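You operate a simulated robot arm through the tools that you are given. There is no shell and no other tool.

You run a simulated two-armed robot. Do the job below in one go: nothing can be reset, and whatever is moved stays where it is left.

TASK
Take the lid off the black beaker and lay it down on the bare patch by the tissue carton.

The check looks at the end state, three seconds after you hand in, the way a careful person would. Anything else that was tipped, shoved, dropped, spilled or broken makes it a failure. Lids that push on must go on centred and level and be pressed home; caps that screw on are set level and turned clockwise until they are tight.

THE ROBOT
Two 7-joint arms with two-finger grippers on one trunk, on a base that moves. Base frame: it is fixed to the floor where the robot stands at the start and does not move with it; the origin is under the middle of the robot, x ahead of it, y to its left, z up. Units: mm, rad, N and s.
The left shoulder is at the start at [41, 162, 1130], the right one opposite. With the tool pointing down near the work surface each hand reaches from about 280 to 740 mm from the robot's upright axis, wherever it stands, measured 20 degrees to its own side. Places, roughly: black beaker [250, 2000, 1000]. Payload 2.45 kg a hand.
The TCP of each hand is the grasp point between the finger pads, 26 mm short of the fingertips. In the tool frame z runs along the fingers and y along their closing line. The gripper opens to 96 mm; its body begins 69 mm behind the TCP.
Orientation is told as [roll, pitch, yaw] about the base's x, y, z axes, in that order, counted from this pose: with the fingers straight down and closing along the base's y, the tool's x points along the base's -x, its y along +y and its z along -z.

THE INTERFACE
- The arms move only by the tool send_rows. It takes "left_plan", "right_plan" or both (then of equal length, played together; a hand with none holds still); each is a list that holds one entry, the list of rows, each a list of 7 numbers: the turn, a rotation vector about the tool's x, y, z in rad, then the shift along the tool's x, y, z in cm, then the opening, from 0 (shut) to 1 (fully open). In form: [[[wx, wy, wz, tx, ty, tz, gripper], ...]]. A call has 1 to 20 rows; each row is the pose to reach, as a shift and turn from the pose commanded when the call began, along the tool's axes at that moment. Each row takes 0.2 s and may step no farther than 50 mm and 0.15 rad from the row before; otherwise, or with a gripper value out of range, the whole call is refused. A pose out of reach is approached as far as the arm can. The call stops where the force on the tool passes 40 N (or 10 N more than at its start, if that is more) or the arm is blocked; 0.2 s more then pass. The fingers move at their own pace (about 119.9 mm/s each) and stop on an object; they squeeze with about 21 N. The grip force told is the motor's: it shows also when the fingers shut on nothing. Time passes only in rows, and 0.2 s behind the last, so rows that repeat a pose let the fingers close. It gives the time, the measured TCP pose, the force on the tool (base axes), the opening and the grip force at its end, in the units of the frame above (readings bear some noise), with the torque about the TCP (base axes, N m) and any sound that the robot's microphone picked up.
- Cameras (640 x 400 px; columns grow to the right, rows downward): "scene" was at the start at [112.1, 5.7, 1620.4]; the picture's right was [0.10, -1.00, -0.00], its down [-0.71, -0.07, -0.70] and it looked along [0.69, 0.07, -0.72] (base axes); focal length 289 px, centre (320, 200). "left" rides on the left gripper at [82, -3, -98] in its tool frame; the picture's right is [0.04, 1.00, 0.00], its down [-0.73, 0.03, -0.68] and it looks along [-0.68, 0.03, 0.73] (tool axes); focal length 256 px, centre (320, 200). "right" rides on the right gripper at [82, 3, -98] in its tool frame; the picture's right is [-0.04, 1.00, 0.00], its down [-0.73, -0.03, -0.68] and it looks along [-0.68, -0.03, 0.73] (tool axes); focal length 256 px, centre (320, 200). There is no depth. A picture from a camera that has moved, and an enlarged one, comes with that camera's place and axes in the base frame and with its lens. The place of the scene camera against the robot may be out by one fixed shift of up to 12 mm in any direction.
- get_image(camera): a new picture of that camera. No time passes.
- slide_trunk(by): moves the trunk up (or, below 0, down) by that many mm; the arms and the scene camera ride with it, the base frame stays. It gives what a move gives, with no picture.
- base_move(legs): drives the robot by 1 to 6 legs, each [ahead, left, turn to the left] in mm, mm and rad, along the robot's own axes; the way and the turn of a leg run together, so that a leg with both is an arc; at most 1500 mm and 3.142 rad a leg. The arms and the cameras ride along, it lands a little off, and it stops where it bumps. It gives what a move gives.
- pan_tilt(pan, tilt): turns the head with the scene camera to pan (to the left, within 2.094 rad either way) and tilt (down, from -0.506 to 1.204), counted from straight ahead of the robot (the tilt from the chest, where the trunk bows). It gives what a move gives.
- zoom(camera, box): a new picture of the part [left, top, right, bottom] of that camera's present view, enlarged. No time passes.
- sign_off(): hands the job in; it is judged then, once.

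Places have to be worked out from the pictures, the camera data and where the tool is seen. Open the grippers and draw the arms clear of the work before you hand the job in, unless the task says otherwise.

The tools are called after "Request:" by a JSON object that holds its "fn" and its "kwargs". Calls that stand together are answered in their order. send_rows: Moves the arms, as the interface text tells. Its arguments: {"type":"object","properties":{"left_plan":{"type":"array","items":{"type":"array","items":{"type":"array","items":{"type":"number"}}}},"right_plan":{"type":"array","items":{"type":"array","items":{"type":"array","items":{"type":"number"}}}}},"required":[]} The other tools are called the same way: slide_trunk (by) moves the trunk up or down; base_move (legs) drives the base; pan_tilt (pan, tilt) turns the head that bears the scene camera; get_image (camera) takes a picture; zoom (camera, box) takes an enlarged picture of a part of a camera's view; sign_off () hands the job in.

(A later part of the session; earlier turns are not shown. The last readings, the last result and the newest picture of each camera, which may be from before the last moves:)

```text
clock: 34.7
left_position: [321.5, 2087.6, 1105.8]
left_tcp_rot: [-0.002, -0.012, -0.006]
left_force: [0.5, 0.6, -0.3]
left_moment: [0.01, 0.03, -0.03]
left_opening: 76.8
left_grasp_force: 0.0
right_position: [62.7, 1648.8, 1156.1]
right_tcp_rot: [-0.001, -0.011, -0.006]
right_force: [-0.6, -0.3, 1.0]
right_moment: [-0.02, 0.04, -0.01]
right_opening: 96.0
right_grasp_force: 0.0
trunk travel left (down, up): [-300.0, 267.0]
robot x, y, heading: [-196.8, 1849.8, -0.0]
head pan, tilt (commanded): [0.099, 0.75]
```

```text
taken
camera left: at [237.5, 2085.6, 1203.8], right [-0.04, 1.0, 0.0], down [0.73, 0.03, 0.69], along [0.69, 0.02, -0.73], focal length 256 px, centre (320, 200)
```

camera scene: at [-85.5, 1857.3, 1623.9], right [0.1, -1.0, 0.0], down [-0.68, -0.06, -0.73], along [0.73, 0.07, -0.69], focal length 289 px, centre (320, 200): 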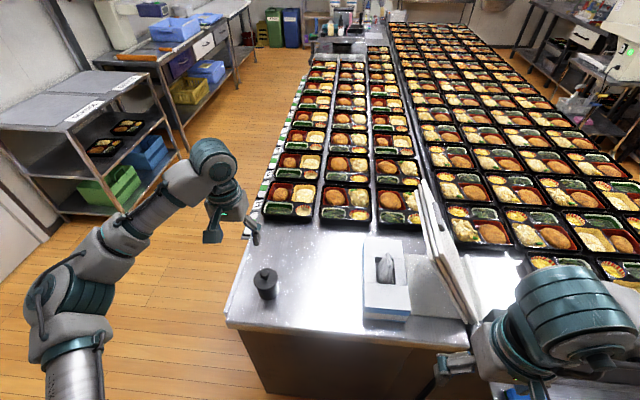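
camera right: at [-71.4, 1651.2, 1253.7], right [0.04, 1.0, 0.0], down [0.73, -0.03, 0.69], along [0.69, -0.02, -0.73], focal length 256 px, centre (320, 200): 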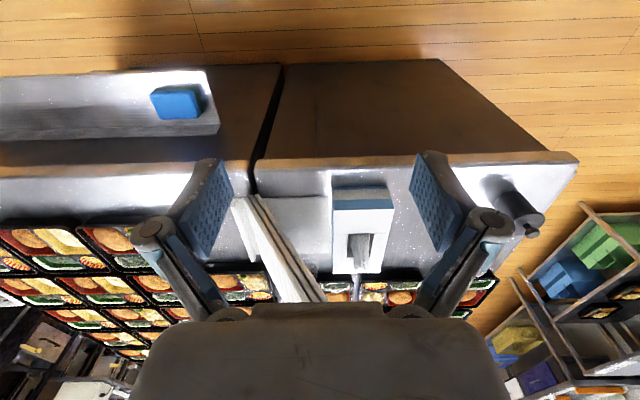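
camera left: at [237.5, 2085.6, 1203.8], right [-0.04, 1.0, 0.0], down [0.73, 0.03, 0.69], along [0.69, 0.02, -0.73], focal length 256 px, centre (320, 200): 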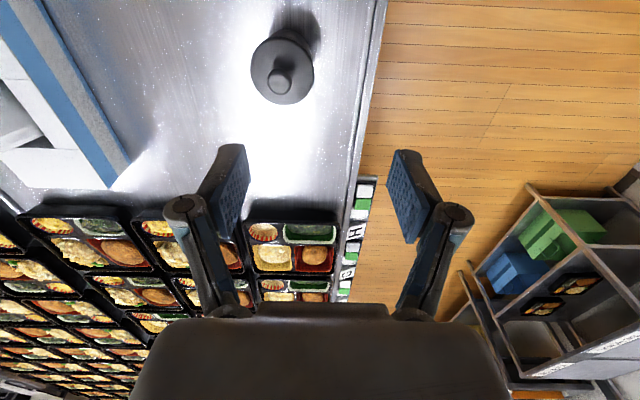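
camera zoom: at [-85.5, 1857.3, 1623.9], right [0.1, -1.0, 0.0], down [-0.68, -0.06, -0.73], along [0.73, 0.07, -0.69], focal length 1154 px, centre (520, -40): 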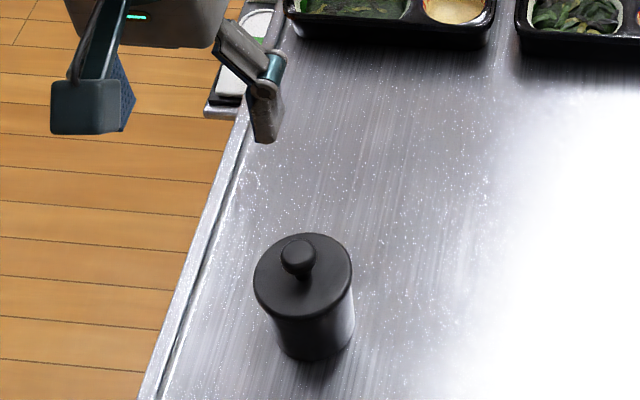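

The beaker stands as before, at about (323.5, 2048), with the table near z ≈ 853–865. To give the right arm comfortable room for a low forward grasp of the body, I first back the base up about 80 mm.

Request:
{"fn": "base_move", "kwargs": {"legs": [[-80, 0, 0]]}}

Request:
{"fn": "send_rows", "kwargs": {"right_plan": [[[0, -0.08, 0, -1.5, 2.5, 0.8, 1], [0, -0.16, 0, -3, 5, 1.6, 1], [0, -0.24, 0, -4.5, 7.5, 2.4, 1], [0, -0.32, 0, -6, 10, 3.2, 1], [0, -0.4, 0, -7.5, 12.5, 4.0, 1], [0, -0.48, 0, -9, 15, 4.8, 1], [0, -0.52, 0, -9, 15, 4.8, 1], [0, -0.52, 0, -9, 15, 4.8, 1]]]}}

Request:
{"fn": "get_image", "kwargs": {"camera": "scene"}}

Request:
{"fn": "get_image", "kwargs": {"camera": "right"}}

```text
clock: 35.7
left_position: [242.1, 2088.0, 1105.1]
left_tcp_rot: [-0.003, -0.012, -0.004]
left_force: [-0.2, 0.5, 0.4]
left_moment: [-0.01, 0.0, 0.02]
left_opening: 76.7
left_grasp_force: 0.0
right_position: [-16.8, 1649.3, 1156.1]
right_tcp_rot: [0.0, -0.012, -0.007]
right_force: [0.7, 0.1, -0.6]
right_moment: [0.03, 0.0, 0.01]
right_opening: 96.2
right_grasp_force: 0.1
trunk travel left (down, up): [-300.0, 267.0]
robot x, y, heading: [-280.4, 1850.8, -0.007]
head pan, tilt (commanded): [0.099, 0.75]
```

```text
clock: 37.5
left_position: [237.7, 2088.2, 1107.7]
left_tcp_rot: [-0.002, -0.017, -0.005]
left_force: [-0.7, -0.1, -0.3]
left_moment: [0.0, 0.01, -0.01]
left_opening: 76.5
left_grasp_force: 0.2
right_position: [70.1, 1796.7, 1111.2]
right_tcp_rot: [0.002, -0.537, -0.007]
right_force: [-0.4, 0.0, 0.3]
right_moment: [-0.02, 0.03, 0.0]
right_opening: 96.0
right_grasp_force: 0.0
trunk travel left (down, up): [-300.0, 267.0]
robot x, y, heading: [-274.0, 1856.5, -0.002]
head pan, tilt (commanded): [0.099, 0.75]
```

```text
taken
camera scene: at [-164.7, 1859.0, 1623.9], right [0.1, -1.0, 0.0], down [-0.68, -0.07, -0.73], along [0.73, 0.07, -0.69], focal length 289 px, centre (320, 200)
```

scene: 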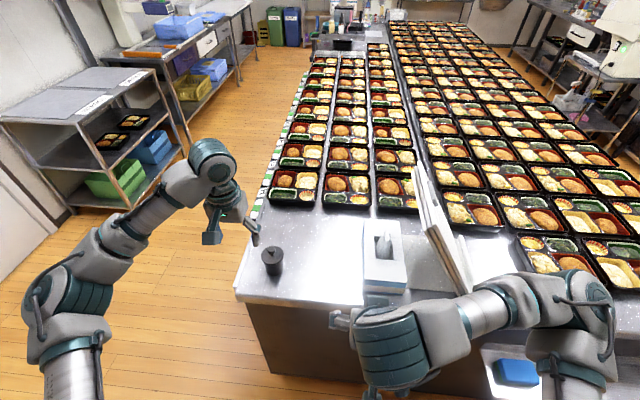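

```text
taken
camera right: at [-50.4, 1802.5, 1152.6], right [0.04, 1.0, 0.02], down [0.28, -0.03, 0.96], along [0.96, -0.03, -0.28], focal length 256 px, centre (320, 200)
```

right: 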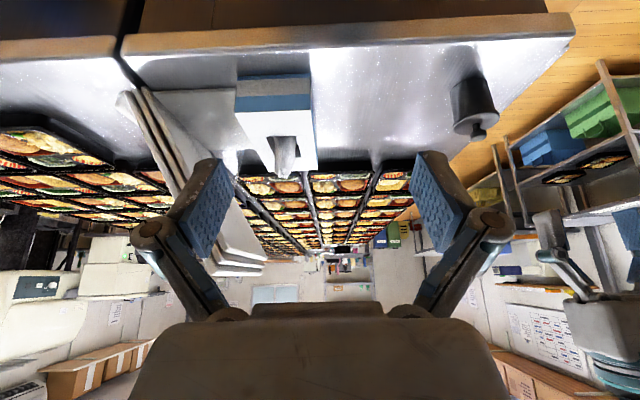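

The right hand came forward cleanly and is tilted half-way; its camera shows the beaker ahead to the left. I continue tilting it to 30° below horizontal and bring it to a point in front of the table edge, still short of the beaker.

Request:
{"fn": "send_rows", "kwargs": {"right_plan": [[[0, -0.051, 0, -0.47, 1.93, 2.04, 1], [0, -0.102, 0, -0.95, 3.86, 4.08, 1], [0, -0.153, 0, -1.42, 5.79, 6.12, 1], [0, -0.204, 0, -1.89, 7.72, 8.16, 1], [0, -0.255, 0, -2.37, 9.65, 10.2, 1], [0, -0.306, 0, -2.84, 11.58, 12.23, 1], [0, -0.357, 0, -3.31, 13.51, 14.27, 1], [0, -0.408, 0, -3.78, 15.44, 16.31, 1], [0, -0.459, 0, -4.26, 17.37, 18.35, 1], [0, -0.51, 0, -4.73, 19.3, 20.39, 1], [0, -0.51, 0, -4.73, 19.3, 20.39, 1]]]}}

Request:
{"fn": "get_image", "kwargs": {"camera": "scene"}}

Request:
{"fn": "get_image", "kwargs": {"camera": "right"}}

```text
clock: 39.9
left_position: [236.5, 2088.4, 1107.6]
left_tcp_rot: [-0.002, -0.015, -0.003]
left_force: [-0.4, -0.1, -0.5]
left_moment: [0.03, -0.02, -0.01]
left_opening: 76.7
left_grasp_force: 0.0
right_position: [216.3, 1993.0, 958.9]
right_tcp_rot: [-0.002, -1.045, -0.006]
right_force: [0.3, -0.3, 0.1]
right_moment: [0.02, 0.01, 0.04]
right_opening: 96.2
right_grasp_force: 0.1
trunk travel left (down, up): [-300.0, 267.0]
robot x, y, heading: [-281.6, 1854.5, -0.002]
head pan, tilt (commanded): [0.099, 0.75]
```

```text
taken
camera scene: at [-164.3, 1862.5, 1623.9], right [0.1, -1.0, 0.0], down [-0.68, -0.07, -0.73], along [0.72, 0.07, -0.69], focal length 289 px, centre (320, 200)
```

scene: 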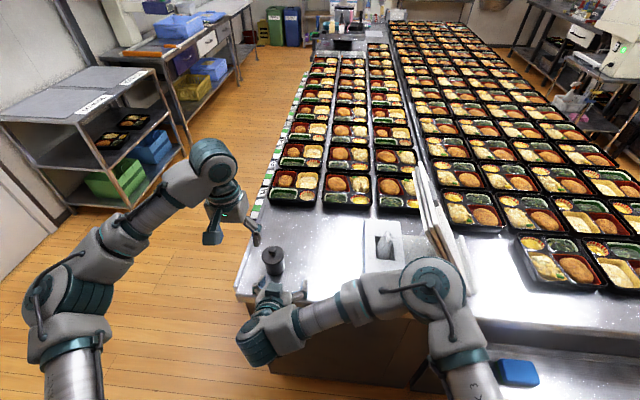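

```text
taken
camera right: at [90.2, 1997.3, 937.9], right [0.03, 1.0, 0.03], down [-0.22, -0.03, 0.97], along [0.97, -0.03, 0.22], focal length 256 px, centre (320, 200)
```

right: 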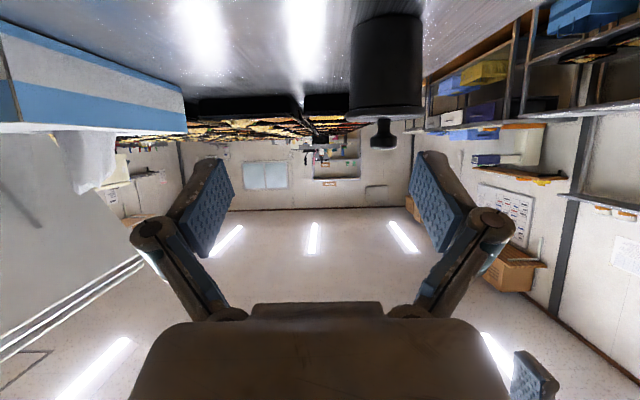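

The right hand is in front of the table edge, with the beaker just ahead to its left in its (upside-down) view. I zoom in to measure the body's span and the table height.

Request:
{"fn": "zoom", "kwargs": {"camera": "right", "box": [300, 0, 460, 160]}}

Request:
{"fn": "zoom", "kwargs": {"camera": "scene", "box": [220, 220, 330, 330]}}

```text
2.50 times, centred on (380, 80) of right
camera zoom: at [90.2, 1997.3, 937.9], right [0.03, 1.0, 0.03], down [-0.22, -0.03, 0.97], along [0.97, -0.03, 0.22], focal length 640 px, centre (170, 500)
```

zoom: 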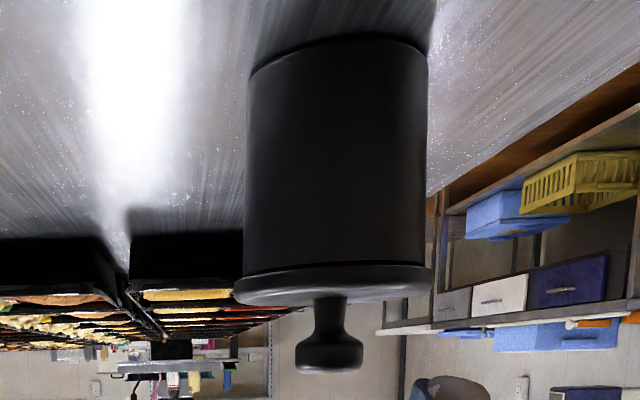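

```text
3.64 times, centred on (275, 275) of scene
camera zoom: at [-164.3, 1862.5, 1623.9], right [0.1, -1.0, 0.0], down [-0.68, -0.07, -0.73], along [0.72, 0.07, -0.69], focal length 1049 px, centre (484, -73)
```

zoom: 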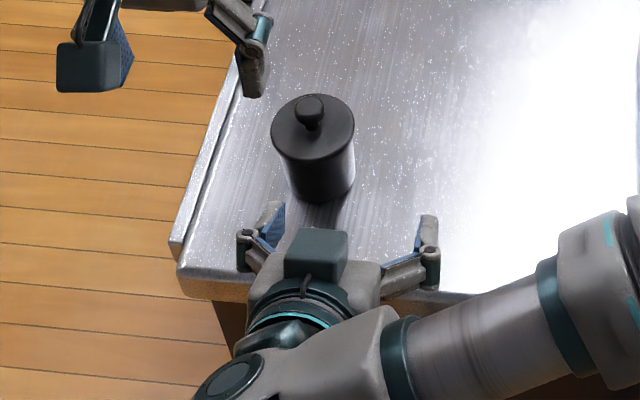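

From this view the table is at z ≈ 852, the body spans 852–912 and is about 59 mm wide, and the lid rim is 912–922. I line the right hand up straight in front of the body, about 85 mm short along its 30° downward approach.

Request:
{"fn": "send_rows", "kwargs": {"right_plan": [[[0, 0, 0, 0.25, 1.1, 0.74, 1], [0, 0, 0, 0.5, 2.2, 1.48, 1], [0, 0, 0, 0.75, 3.3, 2.22, 1], [0, 0, 0, 1.0, 4.4, 2.96, 1], [0, 0, 0, 1.25, 5.5, 3.7, 1], [0, 0, 0, 1.25, 5.5, 3.7, 1], [0, 0, 0, 1.25, 5.5, 3.7, 1]]]}}

Request:
{"fn": "get_image", "kwargs": {"camera": "right"}}

Request:
{"fn": "zoom", "kwargs": {"camera": "scene", "box": [220, 220, 330, 330]}}

```text
clock: 41.5
left_position: [238.5, 2088.3, 1108.3]
left_tcp_rot: [-0.002, -0.016, -0.004]
left_force: [0.0, 0.3, 0.1]
left_moment: [0.01, -0.05, 0.01]
left_opening: 76.9
left_grasp_force: 0.1
right_position: [241.5, 2046.8, 929.2]
right_tcp_rot: [0.0, -1.046, -0.005]
right_force: [0.0, 0.3, -1.2]
right_moment: [0.01, 0.0, 0.01]
right_opening: 96.1
right_grasp_force: 0.1
trunk travel left (down, up): [-300.0, 267.0]
robot x, y, heading: [-274.6, 1851.4, -0.005]
head pan, tilt (commanded): [0.099, 0.75]
```

```text
taken
camera right: at [115.8, 2051.5, 908.7], right [0.03, 1.0, 0.03], down [-0.22, -0.03, 0.98], along [0.98, -0.03, 0.22], focal length 256 px, centre (320, 200)
```

right: 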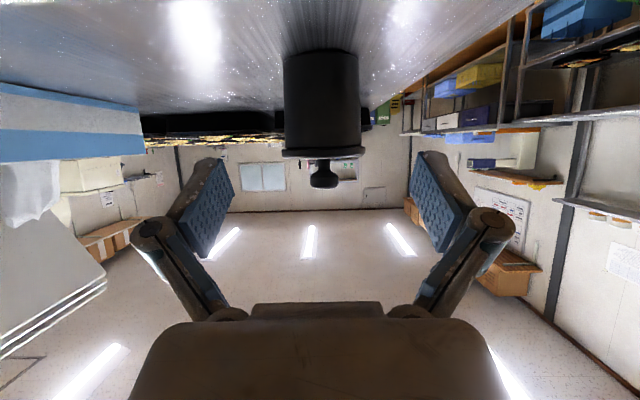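

```text
3.64 times, centred on (275, 275) of scene
camera zoom: at [-164.1, 1862.5, 1623.9], right [0.1, -1.0, 0.0], down [-0.68, -0.07, -0.73], along [0.72, 0.07, -0.69], focal length 1049 px, centre (484, -73)
```

zoom: 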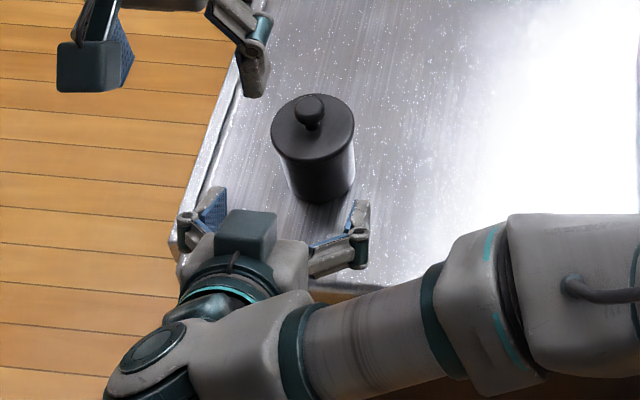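

The body's axis is within 1.5 mm of the hand's centre line. I slide in along the finger direction by 55 mm with fingers fully open, then check.

Request:
{"fn": "send_rows", "kwargs": {"right_plan": [[[0, 0, 0, 0, 0.14, 1.0, 1], [0, 0, 0, 0, 0.14, 2.0, 1], [0, 0, 0, 0, 0.14, 3.0, 1], [0, 0, 0, 0, 0.14, 4.0, 1], [0, 0, 0, 0, 0.14, 5.0, 1], [0, 0, 0, 0, 0.14, 5.5, 1], [0, 0, 0, 0, 0.14, 5.5, 1]]]}}

Request:
{"fn": "get_image", "kwargs": {"camera": "right"}}

Request:
{"fn": "zoom", "kwargs": {"camera": "scene", "box": [220, 220, 330, 330]}}

```text
clock: 43.1
left_position: [237.3, 2088.4, 1107.1]
left_tcp_rot: [-0.001, -0.017, -0.004]
left_force: [0.4, 0.5, -0.3]
left_moment: [-0.06, -0.03, 0.0]
left_opening: 77.0
left_grasp_force: 0.0
right_position: [289.8, 2048.4, 902.3]
right_tcp_rot: [0.0, -1.045, -0.004]
right_force: [0.1, 0.1, 1.3]
right_moment: [0.03, 0.01, 0.0]
right_opening: 96.1
right_grasp_force: 0.1
trunk travel left (down, up): [-300.0, 267.0]
robot x, y, heading: [-282.0, 1850.8, -0.001]
head pan, tilt (commanded): [0.099, 0.75]
```

```text
taken
camera right: at [163.8, 2051.4, 880.0], right [0.03, 1.0, 0.03], down [-0.22, -0.03, 0.97], along [0.98, -0.03, 0.22], focal length 256 px, centre (320, 200)
```

right: 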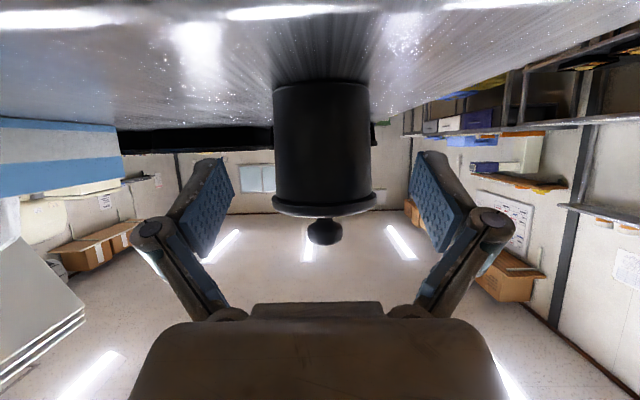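

```text
3.64 times, centred on (275, 275) of scene
camera zoom: at [-164.0, 1862.4, 1623.9], right [0.1, -1.0, 0.0], down [-0.68, -0.07, -0.73], along [0.72, 0.07, -0.69], focal length 1049 px, centre (484, -73)
```

zoom: 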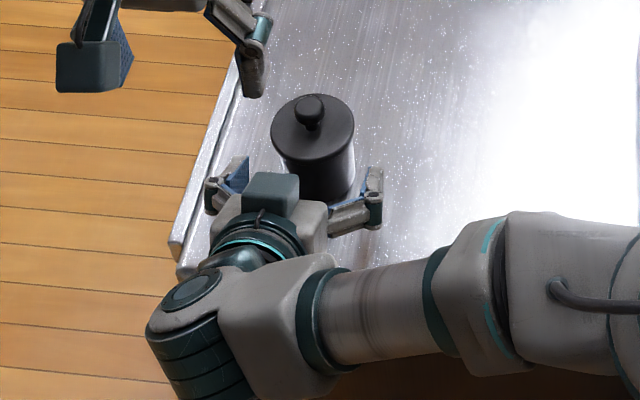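

Alignment still holds and there is no contact. I advance the last 29 mm so the pads flank the body.

Request:
{"fn": "send_rows", "kwargs": {"right_plan": [[[0, 0, 0, 0, 0.1, 0.8, 1], [0, 0, 0, 0, 0.1, 1.6, 1], [0, 0, 0, 0, 0.1, 2.4, 1], [0, 0, 0, 0, 0.1, 2.9, 1], [0, 0, 0, 0, 0.1, 2.9, 1], [0, 0, 0, 0, 0.1, 2.9, 1]]]}}

Request:
{"fn": "get_image", "kwargs": {"camera": "right"}}

Request:
{"fn": "zoom", "kwargs": {"camera": "scene", "box": [220, 220, 330, 330]}}

```text
clock: 44.5
left_position: [237.9, 2088.1, 1106.9]
left_tcp_rot: [-0.001, -0.016, -0.004]
left_force: [0.3, 0.1, -0.3]
left_moment: [0.01, 0.0, 0.03]
left_opening: 76.8
left_grasp_force: 0.0
right_position: [314.4, 2048.9, 886.5]
right_tcp_rot: [-0.002, -1.046, -0.005]
right_force: [0.0, -0.5, -0.1]
right_moment: [0.0, 0.02, 0.02]
right_opening: 96.2
right_grasp_force: 0.1
trunk travel left (down, up): [-300.0, 267.0]
robot x, y, heading: [-274.7, 1854.0, -0.004]
head pan, tilt (commanded): [0.099, 0.75]
```

```text
taken
camera right: at [188.4, 2052.1, 865.3], right [0.03, 1.0, 0.03], down [-0.22, -0.03, 0.98], along [0.98, -0.03, 0.22], focal length 256 px, centre (320, 200)
```

right: 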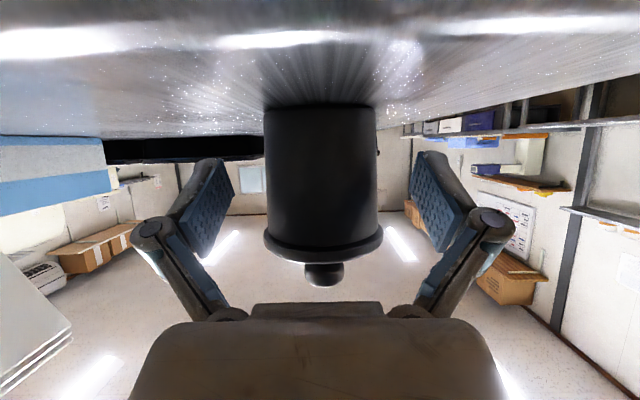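

```text
3.64 times, centred on (275, 275) of scene
camera zoom: at [-163.8, 1862.5, 1623.8], right [0.1, -1.0, 0.0], down [-0.68, -0.07, -0.73], along [0.72, 0.07, -0.69], focal length 1049 px, centre (484, -73)
```

zoom: 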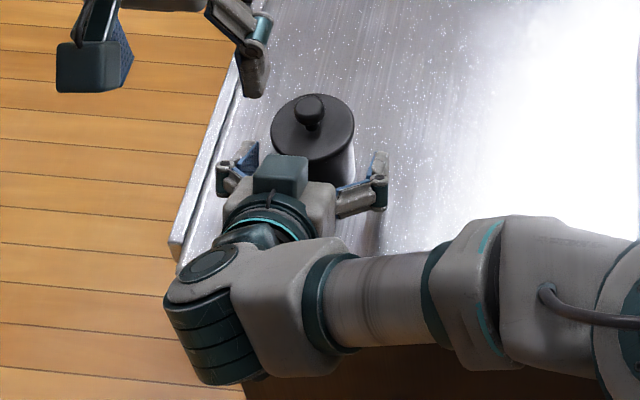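

The pads flank the body evenly (within 1 mm) and nothing touches. I close the right gripper on the body.

Request:
{"fn": "send_rows", "kwargs": {"right_plan": [[[0, 0, 0, 0, 0.08, 0, 0.85], [0, 0, 0, 0, 0.08, 0, 0.75], [0, 0, 0, 0, 0.08, 0, 0.68], [0, 0, 0, 0, 0.08, 0, 0.6], [0, 0, 0, 0, 0.08, 0, 0.4], [0, 0, 0, 0, 0.08, 0, 0.0], [0, 0, 0, 0, 0.08, 0, 0.0]]]}}

Request:
{"fn": "get_image", "kwargs": {"camera": "right"}}

Request:
{"fn": "zoom", "kwargs": {"camera": "scene", "box": [220, 220, 330, 330]}}

Request:
{"fn": "zoom", "kwargs": {"camera": "left", "box": [200, 0, 440, 200]}}

```text
clock: 46.1
left_position: [238.1, 2088.4, 1107.7]
left_tcp_rot: [-0.002, -0.018, -0.004]
left_force: [0.0, 0.6, 0.6]
left_moment: [0.02, -0.02, -0.01]
left_opening: 76.8
left_grasp_force: 0.0
right_position: [313.7, 2048.0, 886.8]
right_tcp_rot: [-0.001, -1.045, -0.006]
right_force: [-0.4, 0.2, 0.7]
right_moment: [0.1, -0.02, 0.03]
right_opening: 57.4
right_grasp_force: 21.1
trunk travel left (down, up): [-300.0, 267.0]
robot x, y, heading: [-276.2, 1850.4, -0.002]
head pan, tilt (commanded): [0.099, 0.75]
```

```text
taken
camera right: at [188.3, 2052.9, 865.7], right [0.03, 1.0, 0.03], down [-0.22, -0.03, 0.97], along [0.97, -0.03, 0.22], focal length 256 px, centre (320, 200)
```

right: 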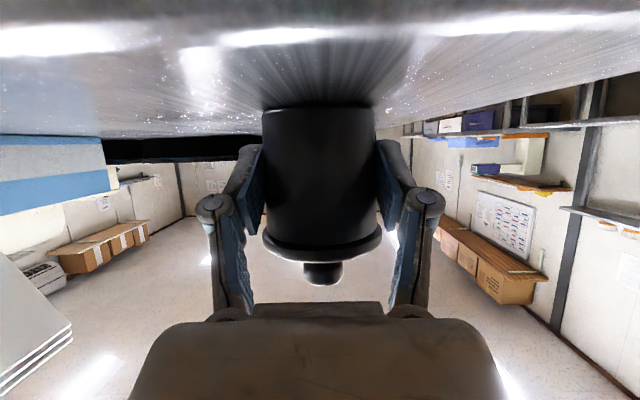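

```text
3.64 times, centred on (275, 275) of scene
camera zoom: at [-164.2, 1862.5, 1623.9], right [0.1, -1.0, 0.0], down [-0.68, -0.07, -0.73], along [0.72, 0.07, -0.69], focal length 1049 px, centre (484, -73)
```

zoom: 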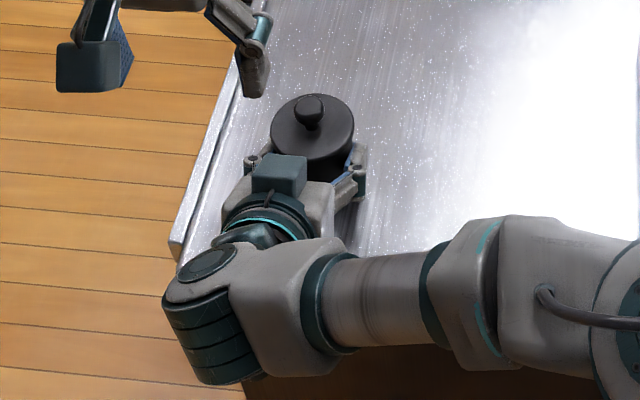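

```text
2.00 times, centred on (320, 100) of left
camera zoom: at [153.4, 2087.0, 1205.5], right [-0.04, 1.0, 0.0], down [0.72, 0.03, 0.69], along [0.69, 0.02, -0.72], focal length 512 px, centre (320, 400)
```

zoom: 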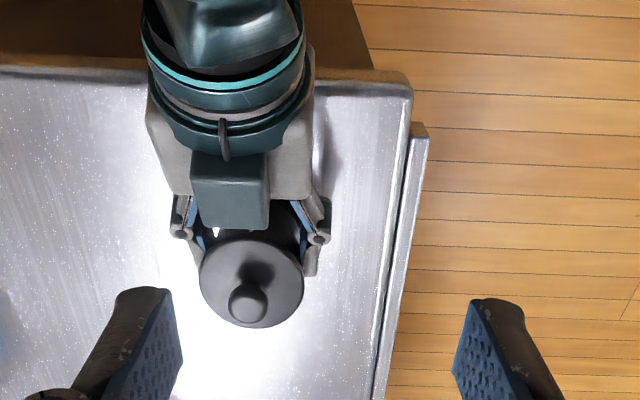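

The right hand holds the body firmly (57.4 mm wide, 21 N), and the beaker hasn't moved. Now I bring the left hand gently back above the knob.

Request:
{"fn": "send_rows", "kwargs": {"left_plan": [[[0, 0, 0, -1.4, -0.67, 0, 0.8], [0, 0, 0, -2.8, -1.34, 0, 0.8], [0, 0, 0, -4.2, -2.0, 0, 0.8], [0, 0, 0, -5.6, -2.7, 0.5, 0.8], [0, 0, 0, -7.0, -3.35, 2.0, 0.8], [0, 0, 0, -8.35, -4.0, 4.0, 0.8], [0, 0, 0, -8.35, -4.0, 6.0, 0.8], [0, 0, 0, -8.35, -4.0, 8.0, 0.8], [0, 0, 0, -8.35, -4.0, 9.5, 0.8], [0, 0, 0, -8.35, -4.0, 9.5, 0.8]]]}}

Request:
{"fn": "get_image", "kwargs": {"camera": "left"}}

Request:
{"fn": "zoom", "kwargs": {"camera": "scene", "box": [200, 180, 340, 320]}}

```text
clock: 48.3
left_position: [322.7, 2049.0, 1015.7]
left_tcp_rot: [-0.003, -0.015, -0.004]
left_force: [0.1, -0.8, 0.0]
left_moment: [0.01, -0.02, 0.01]
left_opening: 76.7
left_grasp_force: 0.0
right_position: [314.0, 2047.9, 887.9]
right_tcp_rot: [-0.002, -1.046, -0.007]
right_force: [0.8, -0.6, 1.8]
right_moment: [0.09, -0.07, 0.01]
right_opening: 57.6
right_grasp_force: 20.8
trunk travel left (down, up): [-300.0, 267.0]
robot x, y, heading: [-279.8, 1851.1, -0.005]
head pan, tilt (commanded): [0.099, 0.75]
```

```text
taken
camera left: at [238.1, 2047.4, 1111.4], right [-0.04, 1.0, 0.0], down [0.72, 0.03, 0.69], along [0.69, 0.02, -0.72], focal length 256 px, centre (320, 200)
```

left: 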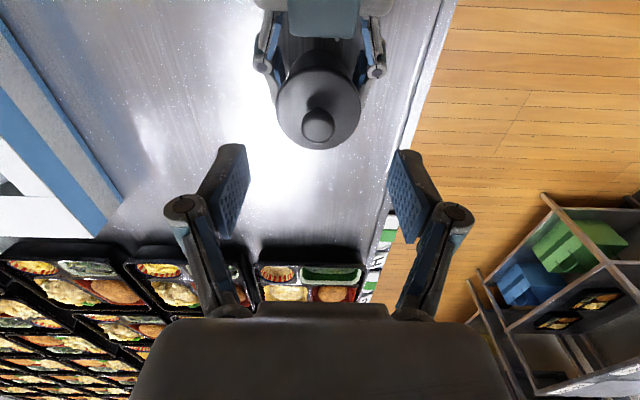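

```text
2.86 times, centred on (270, 250) of scene
camera zoom: at [-163.7, 1861.4, 1623.9], right [0.1, -1.0, 0.0], down [-0.68, -0.07, -0.73], along [0.72, 0.07, -0.69], focal length 824 px, centre (463, 57)
```

zoom: 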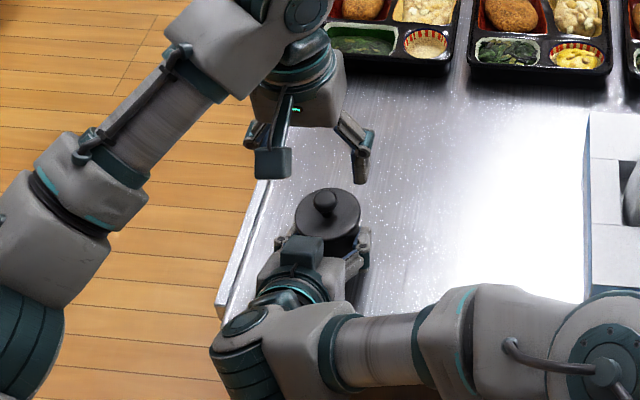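

The knob is centred in y and about 3 mm ahead in x. I lower the left hand around the knob to TCP z ≈ 953.

Request:
{"fn": "send_rows", "kwargs": {"left_plan": [[[0, 0, 0, -0.15, 0, 1.2, 0.8], [0, 0, 0, -0.15, 0, 2.4, 0.8], [0, 0, 0, -0.15, 0, 3.6, 0.8], [0, 0, 0, -0.15, 0, 4.8, 0.8], [0, 0, 0, -0.15, 0, 5.6, 0.8], [0, 0, 0, -0.15, 0, 6.25, 0.8], [0, 0, 0, -0.15, 0, 6.25, 0.8]]]}}

Request:
{"fn": "zoom", "kwargs": {"camera": "left", "box": [200, 60, 440, 260]}}

Request:
{"fn": "zoom", "kwargs": {"camera": "scene", "box": [200, 180, 340, 320]}}

```text
clock: 49.9
left_position: [325.3, 2048.0, 951.6]
left_tcp_rot: [-0.001, -0.015, -0.003]
left_force: [-0.1, 0.7, 0.0]
left_moment: [0.01, 0.0, -0.03]
left_opening: 76.7
left_grasp_force: 0.1
right_position: [314.6, 2048.4, 886.8]
right_tcp_rot: [-0.001, -1.045, -0.005]
right_force: [-0.7, -0.5, 2.0]
right_moment: [0.04, -0.04, 0.01]
right_opening: 57.2
right_grasp_force: 20.8
trunk travel left (down, up): [-300.0, 267.0]
robot x, y, heading: [-277.1, 1855.4, -0.003]
head pan, tilt (commanded): [0.099, 0.75]
```

```text
2.00 times, centred on (320, 160) of left
camera zoom: at [241.2, 2046.6, 1048.8], right [-0.04, 1.0, 0.0], down [0.72, 0.03, 0.69], along [0.69, 0.02, -0.72], focal length 512 px, centre (320, 280)
```

zoom: 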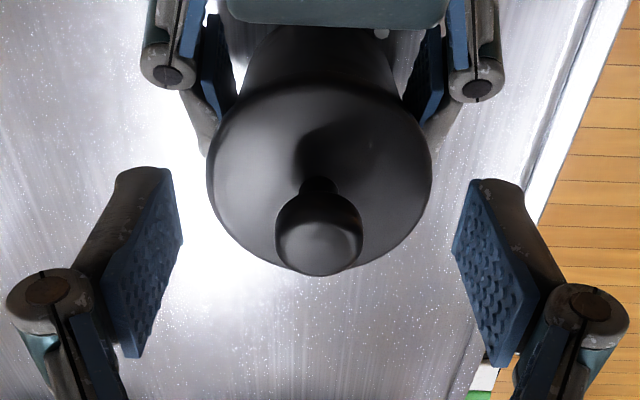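

```text
2.86 times, centred on (270, 250) of scene
camera zoom: at [-163.9, 1861.5, 1623.9], right [0.1, -1.0, 0.0], down [-0.68, -0.07, -0.73], along [0.72, 0.07, -0.69], focal length 824 px, centre (463, 57)
```

zoom: 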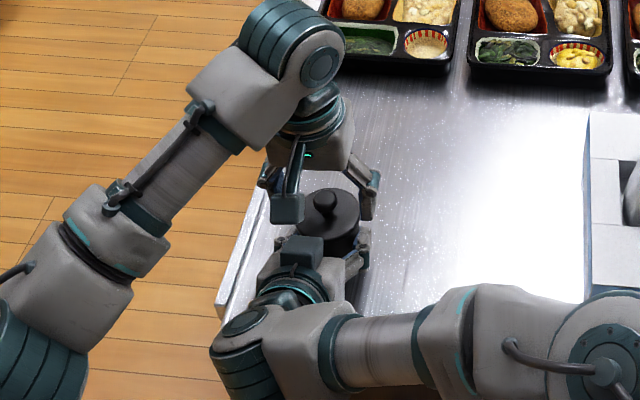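

The knob sits centred between the left pads. I close the left gripper on it.

Request:
{"fn": "send_rows", "kwargs": {"left_plan": [[[0, 0, 0, 0, 0, 0, 0.5], [0, 0, 0, 0, 0, 0, 0.35], [0, 0, 0, 0, 0, 0, 0.25], [0, 0, 0, 0, 0, 0, 0.0], [0, 0, 0, 0, 0, 0, 0.0], [0, 0, 0, 0, 0, 0, 0.0]]]}}

```text
clock: 51.3
left_position: [326.5, 2047.4, 950.8]
left_tcp_rot: [-0.003, -0.016, -0.004]
left_force: [-0.9, 0.5, 0.1]
left_moment: [-0.03, 0.01, 0.0]
left_opening: 21.2
left_grasp_force: 21.4
right_position: [313.8, 2048.2, 886.6]
right_tcp_rot: [-0.002, -1.044, -0.004]
right_force: [0.3, 1.2, 2.1]
right_moment: [0.11, -0.01, 0.07]
right_opening: 57.3
right_grasp_force: 21.4
trunk travel left (down, up): [-300.0, 267.0]
robot x, y, heading: [-279.0, 1850.4, -0.003]
head pan, tilt (commanded): [0.099, 0.75]
```

Both hands grip: 21.2 mm on the knob, 57.3 mm on the body. I pull the lid straight up slowly by 10 mm while the right hand holds the body.

Request:
{"fn": "send_rows", "kwargs": {"left_plan": [[[0, 0, 0, 0, 0, -0.15, 0], [0, 0, 0, 0, 0, -0.3, 0], [0, 0, 0, 0, 0, -0.45, 0], [0, 0, 0, 0, 0, -0.6, 0], [0, 0, 0, 0, 0, -0.8, 0], [0, 0, 0, 0, 0, -1.0, 0], [0, 0, 0, 0, 0, -1.0, 0]]]}}

Request:
{"fn": "zoom", "kwargs": {"camera": "left", "box": [200, 60, 440, 260]}}

Request:
{"fn": "get_image", "kwargs": {"camera": "right"}}

```text
clock: 52.9
left_position: [324.9, 2047.7, 960.7]
left_tcp_rot: [-0.002, -0.014, -0.004]
left_force: [-0.2, -0.1, -0.1]
left_moment: [0.0, 0.01, 0.0]
left_opening: 21.3
left_grasp_force: 21.1
right_position: [313.6, 2047.6, 887.9]
right_tcp_rot: [-0.001, -1.045, -0.005]
right_force: [-0.9, -0.1, 2.9]
right_moment: [0.09, -0.02, 0.04]
right_opening: 57.2
right_grasp_force: 21.0
trunk travel left (down, up): [-300.0, 267.0]
robot x, y, heading: [-276.5, 1854.7, -0.004]
head pan, tilt (commanded): [0.099, 0.75]
heard: snap
```

```text
2.00 times, centred on (320, 160) of left
camera zoom: at [240.9, 2046.3, 1058.9], right [-0.04, 1.0, 0.0], down [0.72, 0.03, 0.69], along [0.69, 0.02, -0.72], focal length 512 px, centre (320, 280)
```

zoom: 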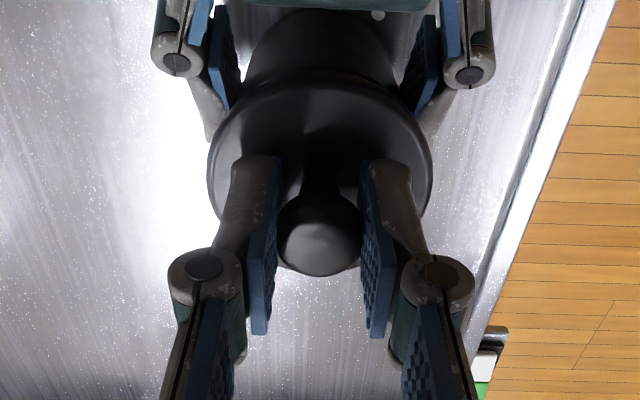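

```text
taken
camera right: at [188.2, 2052.9, 865.7], right [0.03, 1.0, 0.03], down [-0.22, -0.03, 0.97], along [0.97, -0.03, 0.22], focal length 256 px, centre (320, 200)
```

right: 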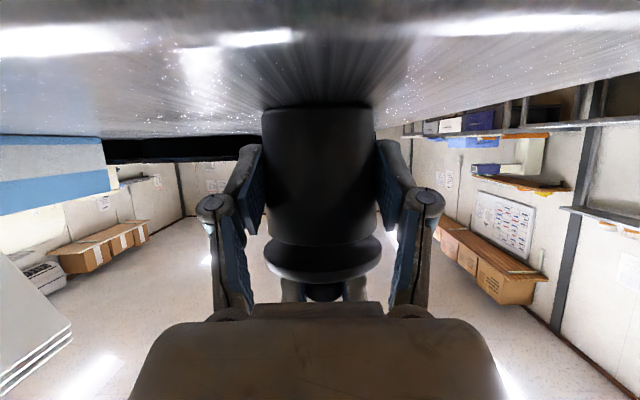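

A snap was heard and the right view shows the lid up with the body staying put: it's off its seat. I keep lifting the lid straight up, well clear of the body.

Request:
{"fn": "send_rows", "kwargs": {"left_plan": [[[0, 0, 0, 0, 0, -0.4, 0], [0, 0, 0, 0, 0, -0.8, 0], [0, 0, 0, 0, 0, -1.4, 0], [0, 0, 0, 0, 0, -2.2, 0], [0, 0, 0, 0, 0, -3.2, 0], [0, 0, 0, 0, 0, -4.4, 0], [0, 0, 0, 0, 0, -5.6, 0], [0, 0, 0, 0, 0, -6.8, 0], [0, 0, 0, 0, 0, -8.0, 0], [0, 0, 0, 0, 0, -8.0, 0]]]}}

Request:
{"fn": "get_image", "kwargs": {"camera": "right"}}

Request:
{"fn": "zoom", "kwargs": {"camera": "scene", "box": [200, 180, 340, 320]}}

Request:
{"fn": "get_image", "kwargs": {"camera": "left"}}

```text
clock: 55.1
left_position: [323.5, 2047.6, 1041.1]
left_tcp_rot: [-0.002, -0.016, -0.005]
left_force: [0.3, 0.2, -0.9]
left_moment: [0.04, 0.02, 0.0]
left_opening: 21.1
left_grasp_force: 21.0
right_position: [314.5, 2047.6, 887.8]
right_tcp_rot: [-0.001, -1.046, -0.006]
right_force: [-1.5, 0.3, 2.1]
right_moment: [0.08, 0.01, 0.03]
right_opening: 57.3
right_grasp_force: 21.0
trunk travel left (down, up): [-300.0, 267.0]
robot x, y, heading: [-278.8, 1850.2, -0.004]
head pan, tilt (commanded): [0.099, 0.75]
```

```text
taken
camera right: at [188.2, 2052.7, 865.7], right [0.03, 1.0, 0.03], down [-0.22, -0.03, 0.97], along [0.97, -0.03, 0.22], focal length 256 px, centre (320, 200)
```

right: 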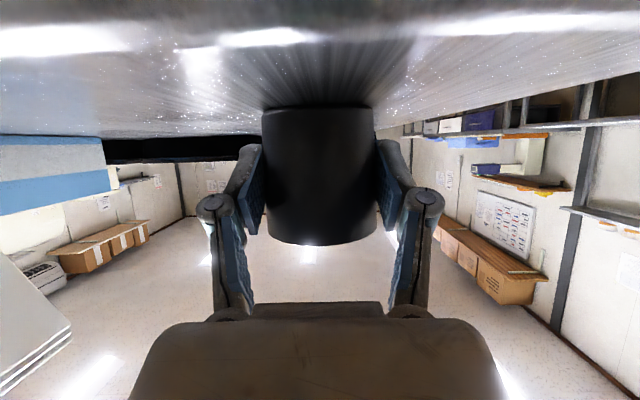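

```text
2.86 times, centred on (270, 250) of scene
camera zoom: at [-163.9, 1861.6, 1623.9], right [0.1, -1.0, 0.0], down [-0.68, -0.07, -0.73], along [0.72, 0.07, -0.69], focal length 824 px, centre (463, 57)
```

zoom: 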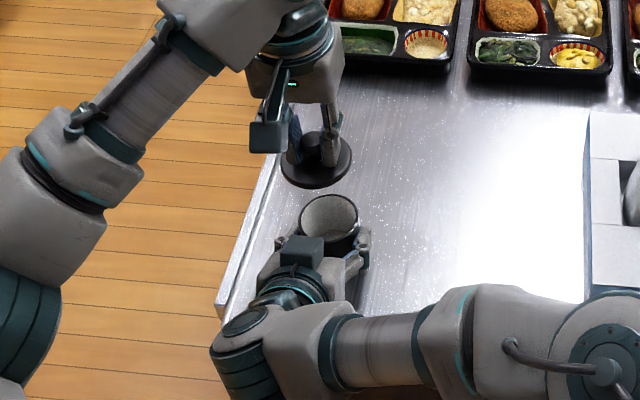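

```text
taken
camera left: at [239.1, 2046.8, 1140.2], right [-0.04, 1.0, 0.0], down [0.72, 0.03, 0.69], along [0.69, 0.02, -0.72], focal length 256 px, centre (320, 200)
```

left: 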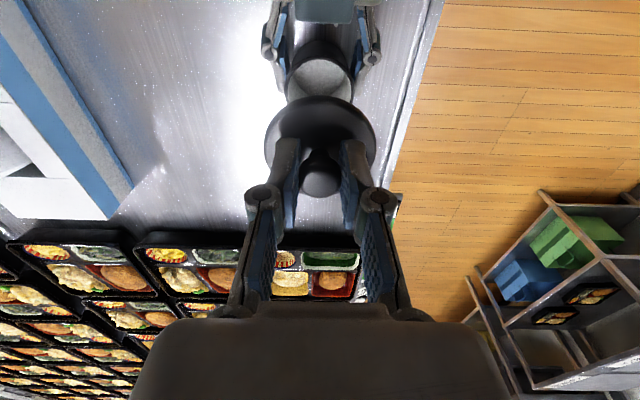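

The lid is fully off in the left hand and the open beaker stands in place in the right hand's grip. I open the right gripper gently to release the body, holding still.

Request:
{"fn": "send_rows", "kwargs": {"right_plan": [[[0, 0, 0, 0, 0, 0, 0.65], [0, 0, 0, 0, 0, 0, 0.75], [0, 0, 0, 0, 0, 0, 0.9], [0, 0, 0, 0, 0, 0, 1.0], [0, 0, 0, 0, 0, 0, 1.0], [0, 0, 0, 0, 0, 0, 1.0]]]}}

Request:
{"fn": "get_image", "kwargs": {"camera": "right"}}

Request:
{"fn": "zoom", "kwargs": {"camera": "scene", "box": [200, 180, 340, 320]}}

```text
clock: 56.5
left_position: [322.8, 2048.1, 1041.8]
left_tcp_rot: [-0.001, -0.015, -0.003]
left_force: [-0.2, -0.1, -1.2]
left_moment: [-0.03, 0.0, -0.01]
left_opening: 21.1
left_grasp_force: 21.2
right_position: [314.8, 2048.0, 887.0]
right_tcp_rot: [-0.002, -1.046, -0.005]
right_force: [-1.1, -0.3, 0.0]
right_moment: [-0.02, 0.02, 0.02]
right_opening: 96.0
right_grasp_force: 0.0
trunk travel left (down, up): [-300.0, 267.0]
robot x, y, heading: [-278.3, 1849.3, -0.009]
head pan, tilt (commanded): [0.099, 0.75]
```

```text
taken
camera right: at [188.4, 2052.9, 865.6], right [0.03, 1.0, 0.03], down [-0.22, -0.03, 0.98], along [0.98, -0.03, 0.22], focal length 256 px, centre (320, 200)
```

right: 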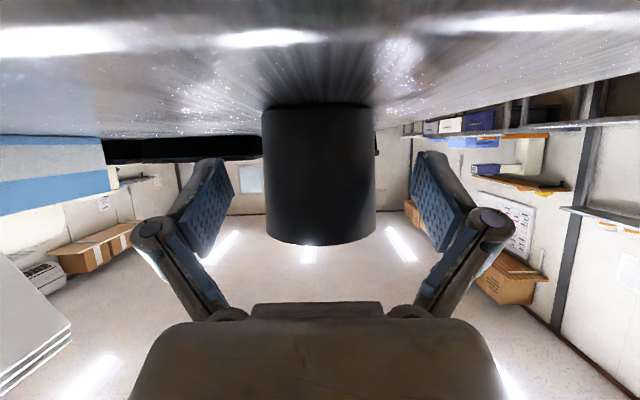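

```text
2.86 times, centred on (270, 250) of scene
camera zoom: at [-163.2, 1861.8, 1623.8], right [0.1, -1.0, 0.0], down [-0.68, -0.07, -0.73], along [0.72, 0.07, -0.69], focal length 824 px, centre (463, 57)
```

zoom: 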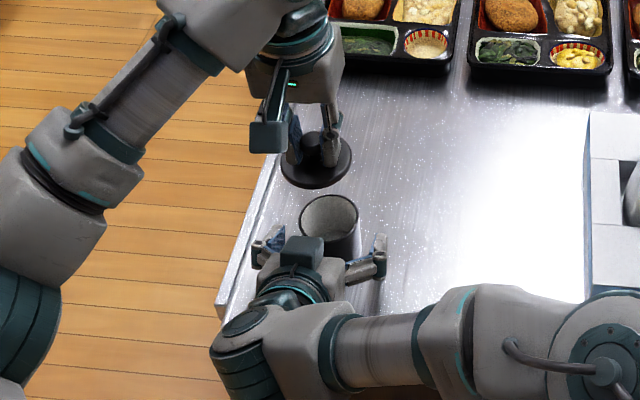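

The body is free and upright with clearance on both sides. I back the right hand out along its own finger direction by 90 mm.

Request:
{"fn": "send_rows", "kwargs": {"right_plan": [[[0, 0, 0, 0, -0.1, -0.8, 1], [0, 0, 0, 0, -0.1, -1.8, 1], [0, 0, 0, 0, -0.1, -3.0, 1], [0, 0, 0, 0, -0.1, -4.2, 1], [0, 0, 0, 0, -0.1, -5.4, 1], [0, 0, 0, 0, -0.1, -6.6, 1], [0, 0, 0, 0, -0.1, -7.8, 1], [0, 0, 0, 0, -0.1, -9.0, 1], [0, 0, 0, 0, -0.1, -9.0, 1]]]}}

Request:
{"fn": "get_image", "kwargs": {"camera": "right"}}

```text
clock: 58.5
left_position: [324.5, 2049.2, 1041.8]
left_tcp_rot: [-0.001, -0.016, -0.004]
left_force: [-0.6, 0.0, -0.9]
left_moment: [0.02, 0.0, -0.01]
left_opening: 21.5
left_grasp_force: 20.8
right_position: [237.6, 2049.1, 932.5]
right_tcp_rot: [-0.002, -1.047, -0.005]
right_force: [0.3, 0.1, -0.3]
right_moment: [-0.01, -0.02, -0.02]
right_opening: 96.0
right_grasp_force: 0.0
trunk travel left (down, up): [-300.0, 267.0]
robot x, y, heading: [-277.0, 1853.5, -0.004]
head pan, tilt (commanded): [0.099, 0.75]
```

```text
taken
camera right: at [111.6, 2053.1, 911.2], right [0.03, 1.0, 0.03], down [-0.22, -0.03, 0.98], along [0.98, -0.03, 0.22], focal length 256 px, centre (320, 200)
```

right: 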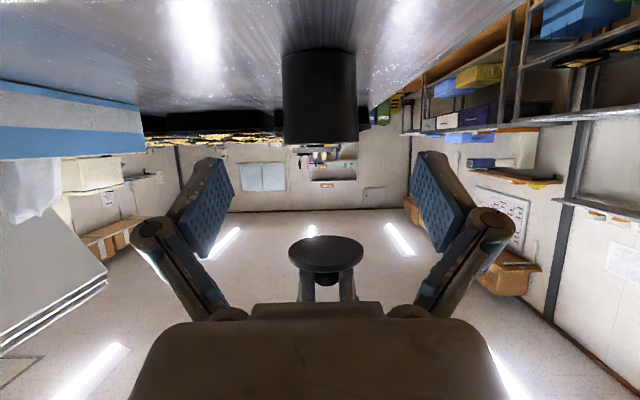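

The lid's underside shows level and the beaker stands untouched. I zoom in on the lid to judge its underside before placing it, and pull the right arm back out of the way.

Request:
{"fn": "zoom", "kwargs": {"camera": "right", "box": [270, 210, 390, 310]}}

Request:
{"fn": "send_rows", "kwargs": {"right_plan": [[[0, 0.0364, 0, -0.51, -1.8, -1.67, 1], [0, 0.0728, 0, -1.01, -3.6, -3.35, 1], [0, 0.109, 0, -1.52, -5.4, -5.02, 1], [0, 0.146, 0, -2.02, -7.2, -6.7, 1], [0, 0.182, 0, -2.53, -9.0, -8.37, 1], [0, 0.218, 0, -3.04, -10.8, -10.04, 1], [0, 0.255, 0, -3.54, -12.6, -11.72, 1], [0, 0.291, 0, -4.05, -14.4, -13.39, 1], [0, 0.328, 0, -4.55, -16.2, -15.07, 1], [0, 0.364, 0, -5.06, -18.0, -16.74, 1], [0, 0.4, 0, -5.57, -19.8, -18.41, 1], [0, 0.437, 0, -6.07, -21.6, -20.09, 1], [0, 0.473, 0, -6.58, -23.4, -21.76, 1], [0, 0.51, 0, -7.08, -25.2, -23.44, 1], [0, 0.51, 0, -7.08, -25.2, -23.44, 1]]]}}

Request:
{"fn": "get_image", "kwargs": {"camera": "scene"}}

```text
4.00 times, centred on (330, 260) of right
camera zoom: at [111.6, 2053.1, 911.2], right [0.03, 1.0, 0.03], down [-0.22, -0.03, 0.98], along [0.98, -0.03, 0.22], focal length 1024 px, centre (280, -40)
```

zoom: 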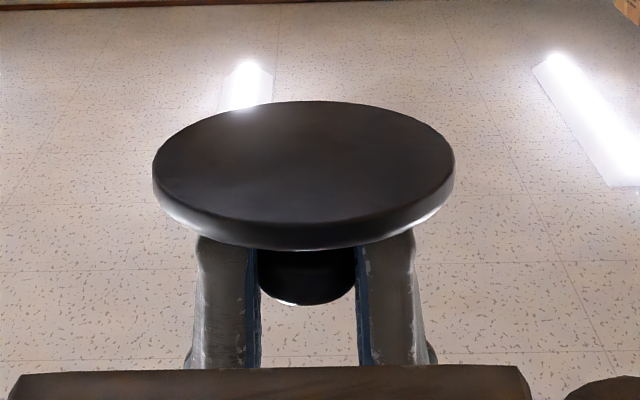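

```text
clock: 61.7
left_position: [324.5, 2047.5, 1042.1]
left_tcp_rot: [-0.002, -0.016, -0.003]
left_force: [0.0, -0.3, -1.3]
left_moment: [-0.03, -0.02, -0.01]
left_opening: 21.4
left_grasp_force: 21.2
right_position: [67.9, 1796.1, 1112.2]
right_tcp_rot: [0.001, -0.537, -0.009]
right_force: [0.4, -0.9, 0.5]
right_moment: [0.0, -0.03, 0.01]
right_opening: 95.9
right_grasp_force: 0.0
trunk travel left (down, up): [-300.0, 267.0]
robot x, y, heading: [-278.9, 1848.2, -0.004]
head pan, tilt (commanded): [0.099, 0.75]
```

```text
taken
camera scene: at [-164.0, 1857.9, 1623.9], right [0.1, -1.0, 0.0], down [-0.68, -0.07, -0.73], along [0.72, 0.07, -0.69], focal length 289 px, centre (320, 200)
```

scene: 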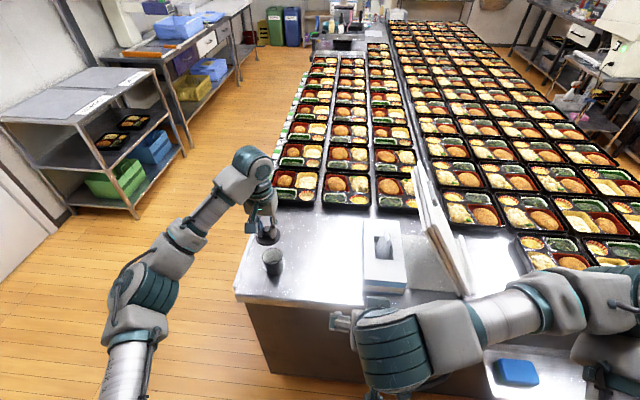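

The lid is a plain flat disc about 10 mm thick, level in the grip. I finish retracting the right arm to its earlier parked pose, tool down.

Request:
{"fn": "send_rows", "kwargs": {"right_plan": [[[0, 0.06, 0, 0.57, -1.63, -0.92, 1], [0, 0.12, 0, 1.15, -3.27, -1.85, 1], [0, 0.18, 0, 1.72, -4.9, -2.77, 1], [0, 0.24, 0, 2.3, -6.53, -3.7, 1], [0, 0.3, 0, 2.87, -8.17, -4.62, 1], [0, 0.36, 0, 3.45, -9.8, -5.55, 1], [0, 0.42, 0, 4.02, -11.43, -6.47, 1], [0, 0.48, 0, 4.6, -13.07, -7.4, 1], [0, 0.525, 0, 5.17, -14.7, -8.32, 1], [0, 0.525, 0, 5.17, -14.7, -8.32, 1]]]}}

Request:
{"fn": "get_image", "kwargs": {"camera": "scene"}}

Request:
{"fn": "zoom", "kwargs": {"camera": "scene", "box": [220, 190, 420, 315]}}

Request:
{"fn": "get_image", "kwargs": {"camera": "left"}}

```text
clock: 63.9
left_position: [323.4, 2046.7, 1043.1]
left_tcp_rot: [0.001, -0.017, -0.005]
left_force: [0.3, -1.2, -0.1]
left_moment: [0.01, 0.0, 0.02]
left_opening: 21.3
left_grasp_force: 20.5
right_position: [-21.2, 1648.2, 1156.8]
right_tcp_rot: [0.002, -0.01, -0.007]
right_force: [1.1, 0.2, -0.2]
right_moment: [-0.02, -0.01, -0.03]
right_opening: 95.9
right_grasp_force: 0.0
trunk travel left (down, up): [-300.0, 267.0]
robot x, y, heading: [-274.4, 1852.6, -0.004]
head pan, tilt (commanded): [0.099, 0.75]
```

```text
taken
camera scene: at [-164.3, 1856.3, 1623.9], right [0.1, -1.0, 0.0], down [-0.68, -0.06, -0.73], along [0.72, 0.07, -0.69], focal length 289 px, centre (320, 200)
```

scene: 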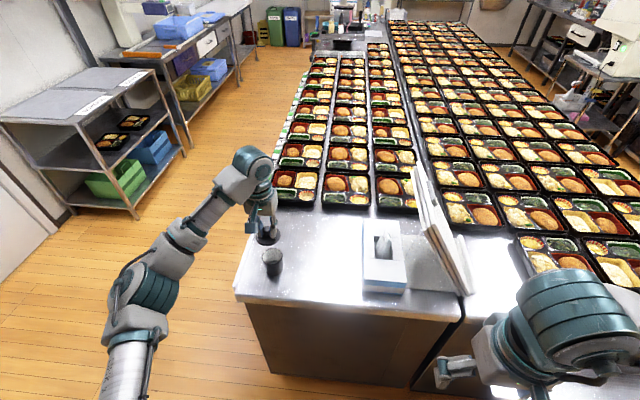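

```text
3.20 times, centred on (320, 252) of scene
camera zoom: at [-164.3, 1856.3, 1623.9], right [0.1, -1.0, 0.0], down [-0.68, -0.06, -0.73], along [0.72, 0.07, -0.69], focal length 924 px, centre (320, 32)
```

zoom: 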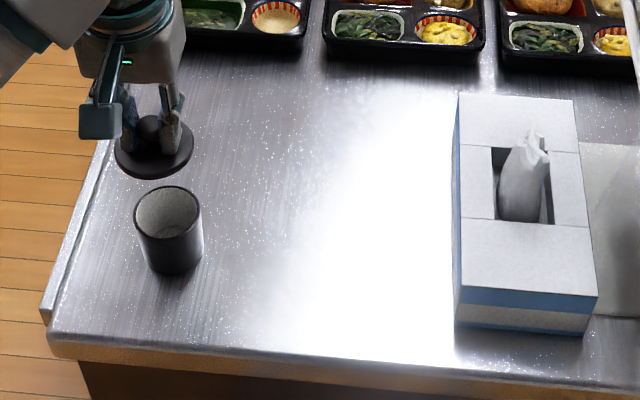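

```text
taken
camera left: at [239.5, 2044.9, 1140.1], right [-0.04, 1.0, 0.0], down [0.72, 0.03, 0.69], along [0.69, 0.02, -0.72], focal length 256 px, centre (320, 200)
```

left: 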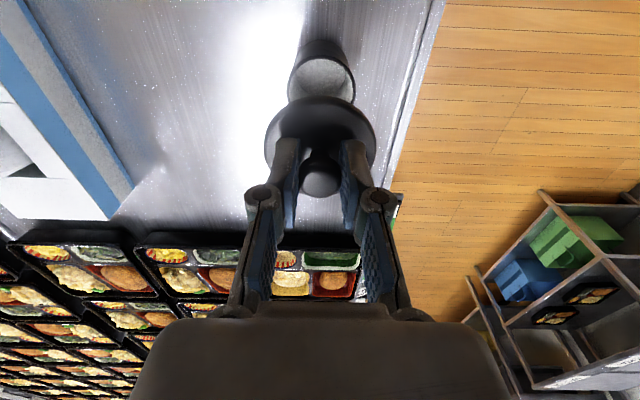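

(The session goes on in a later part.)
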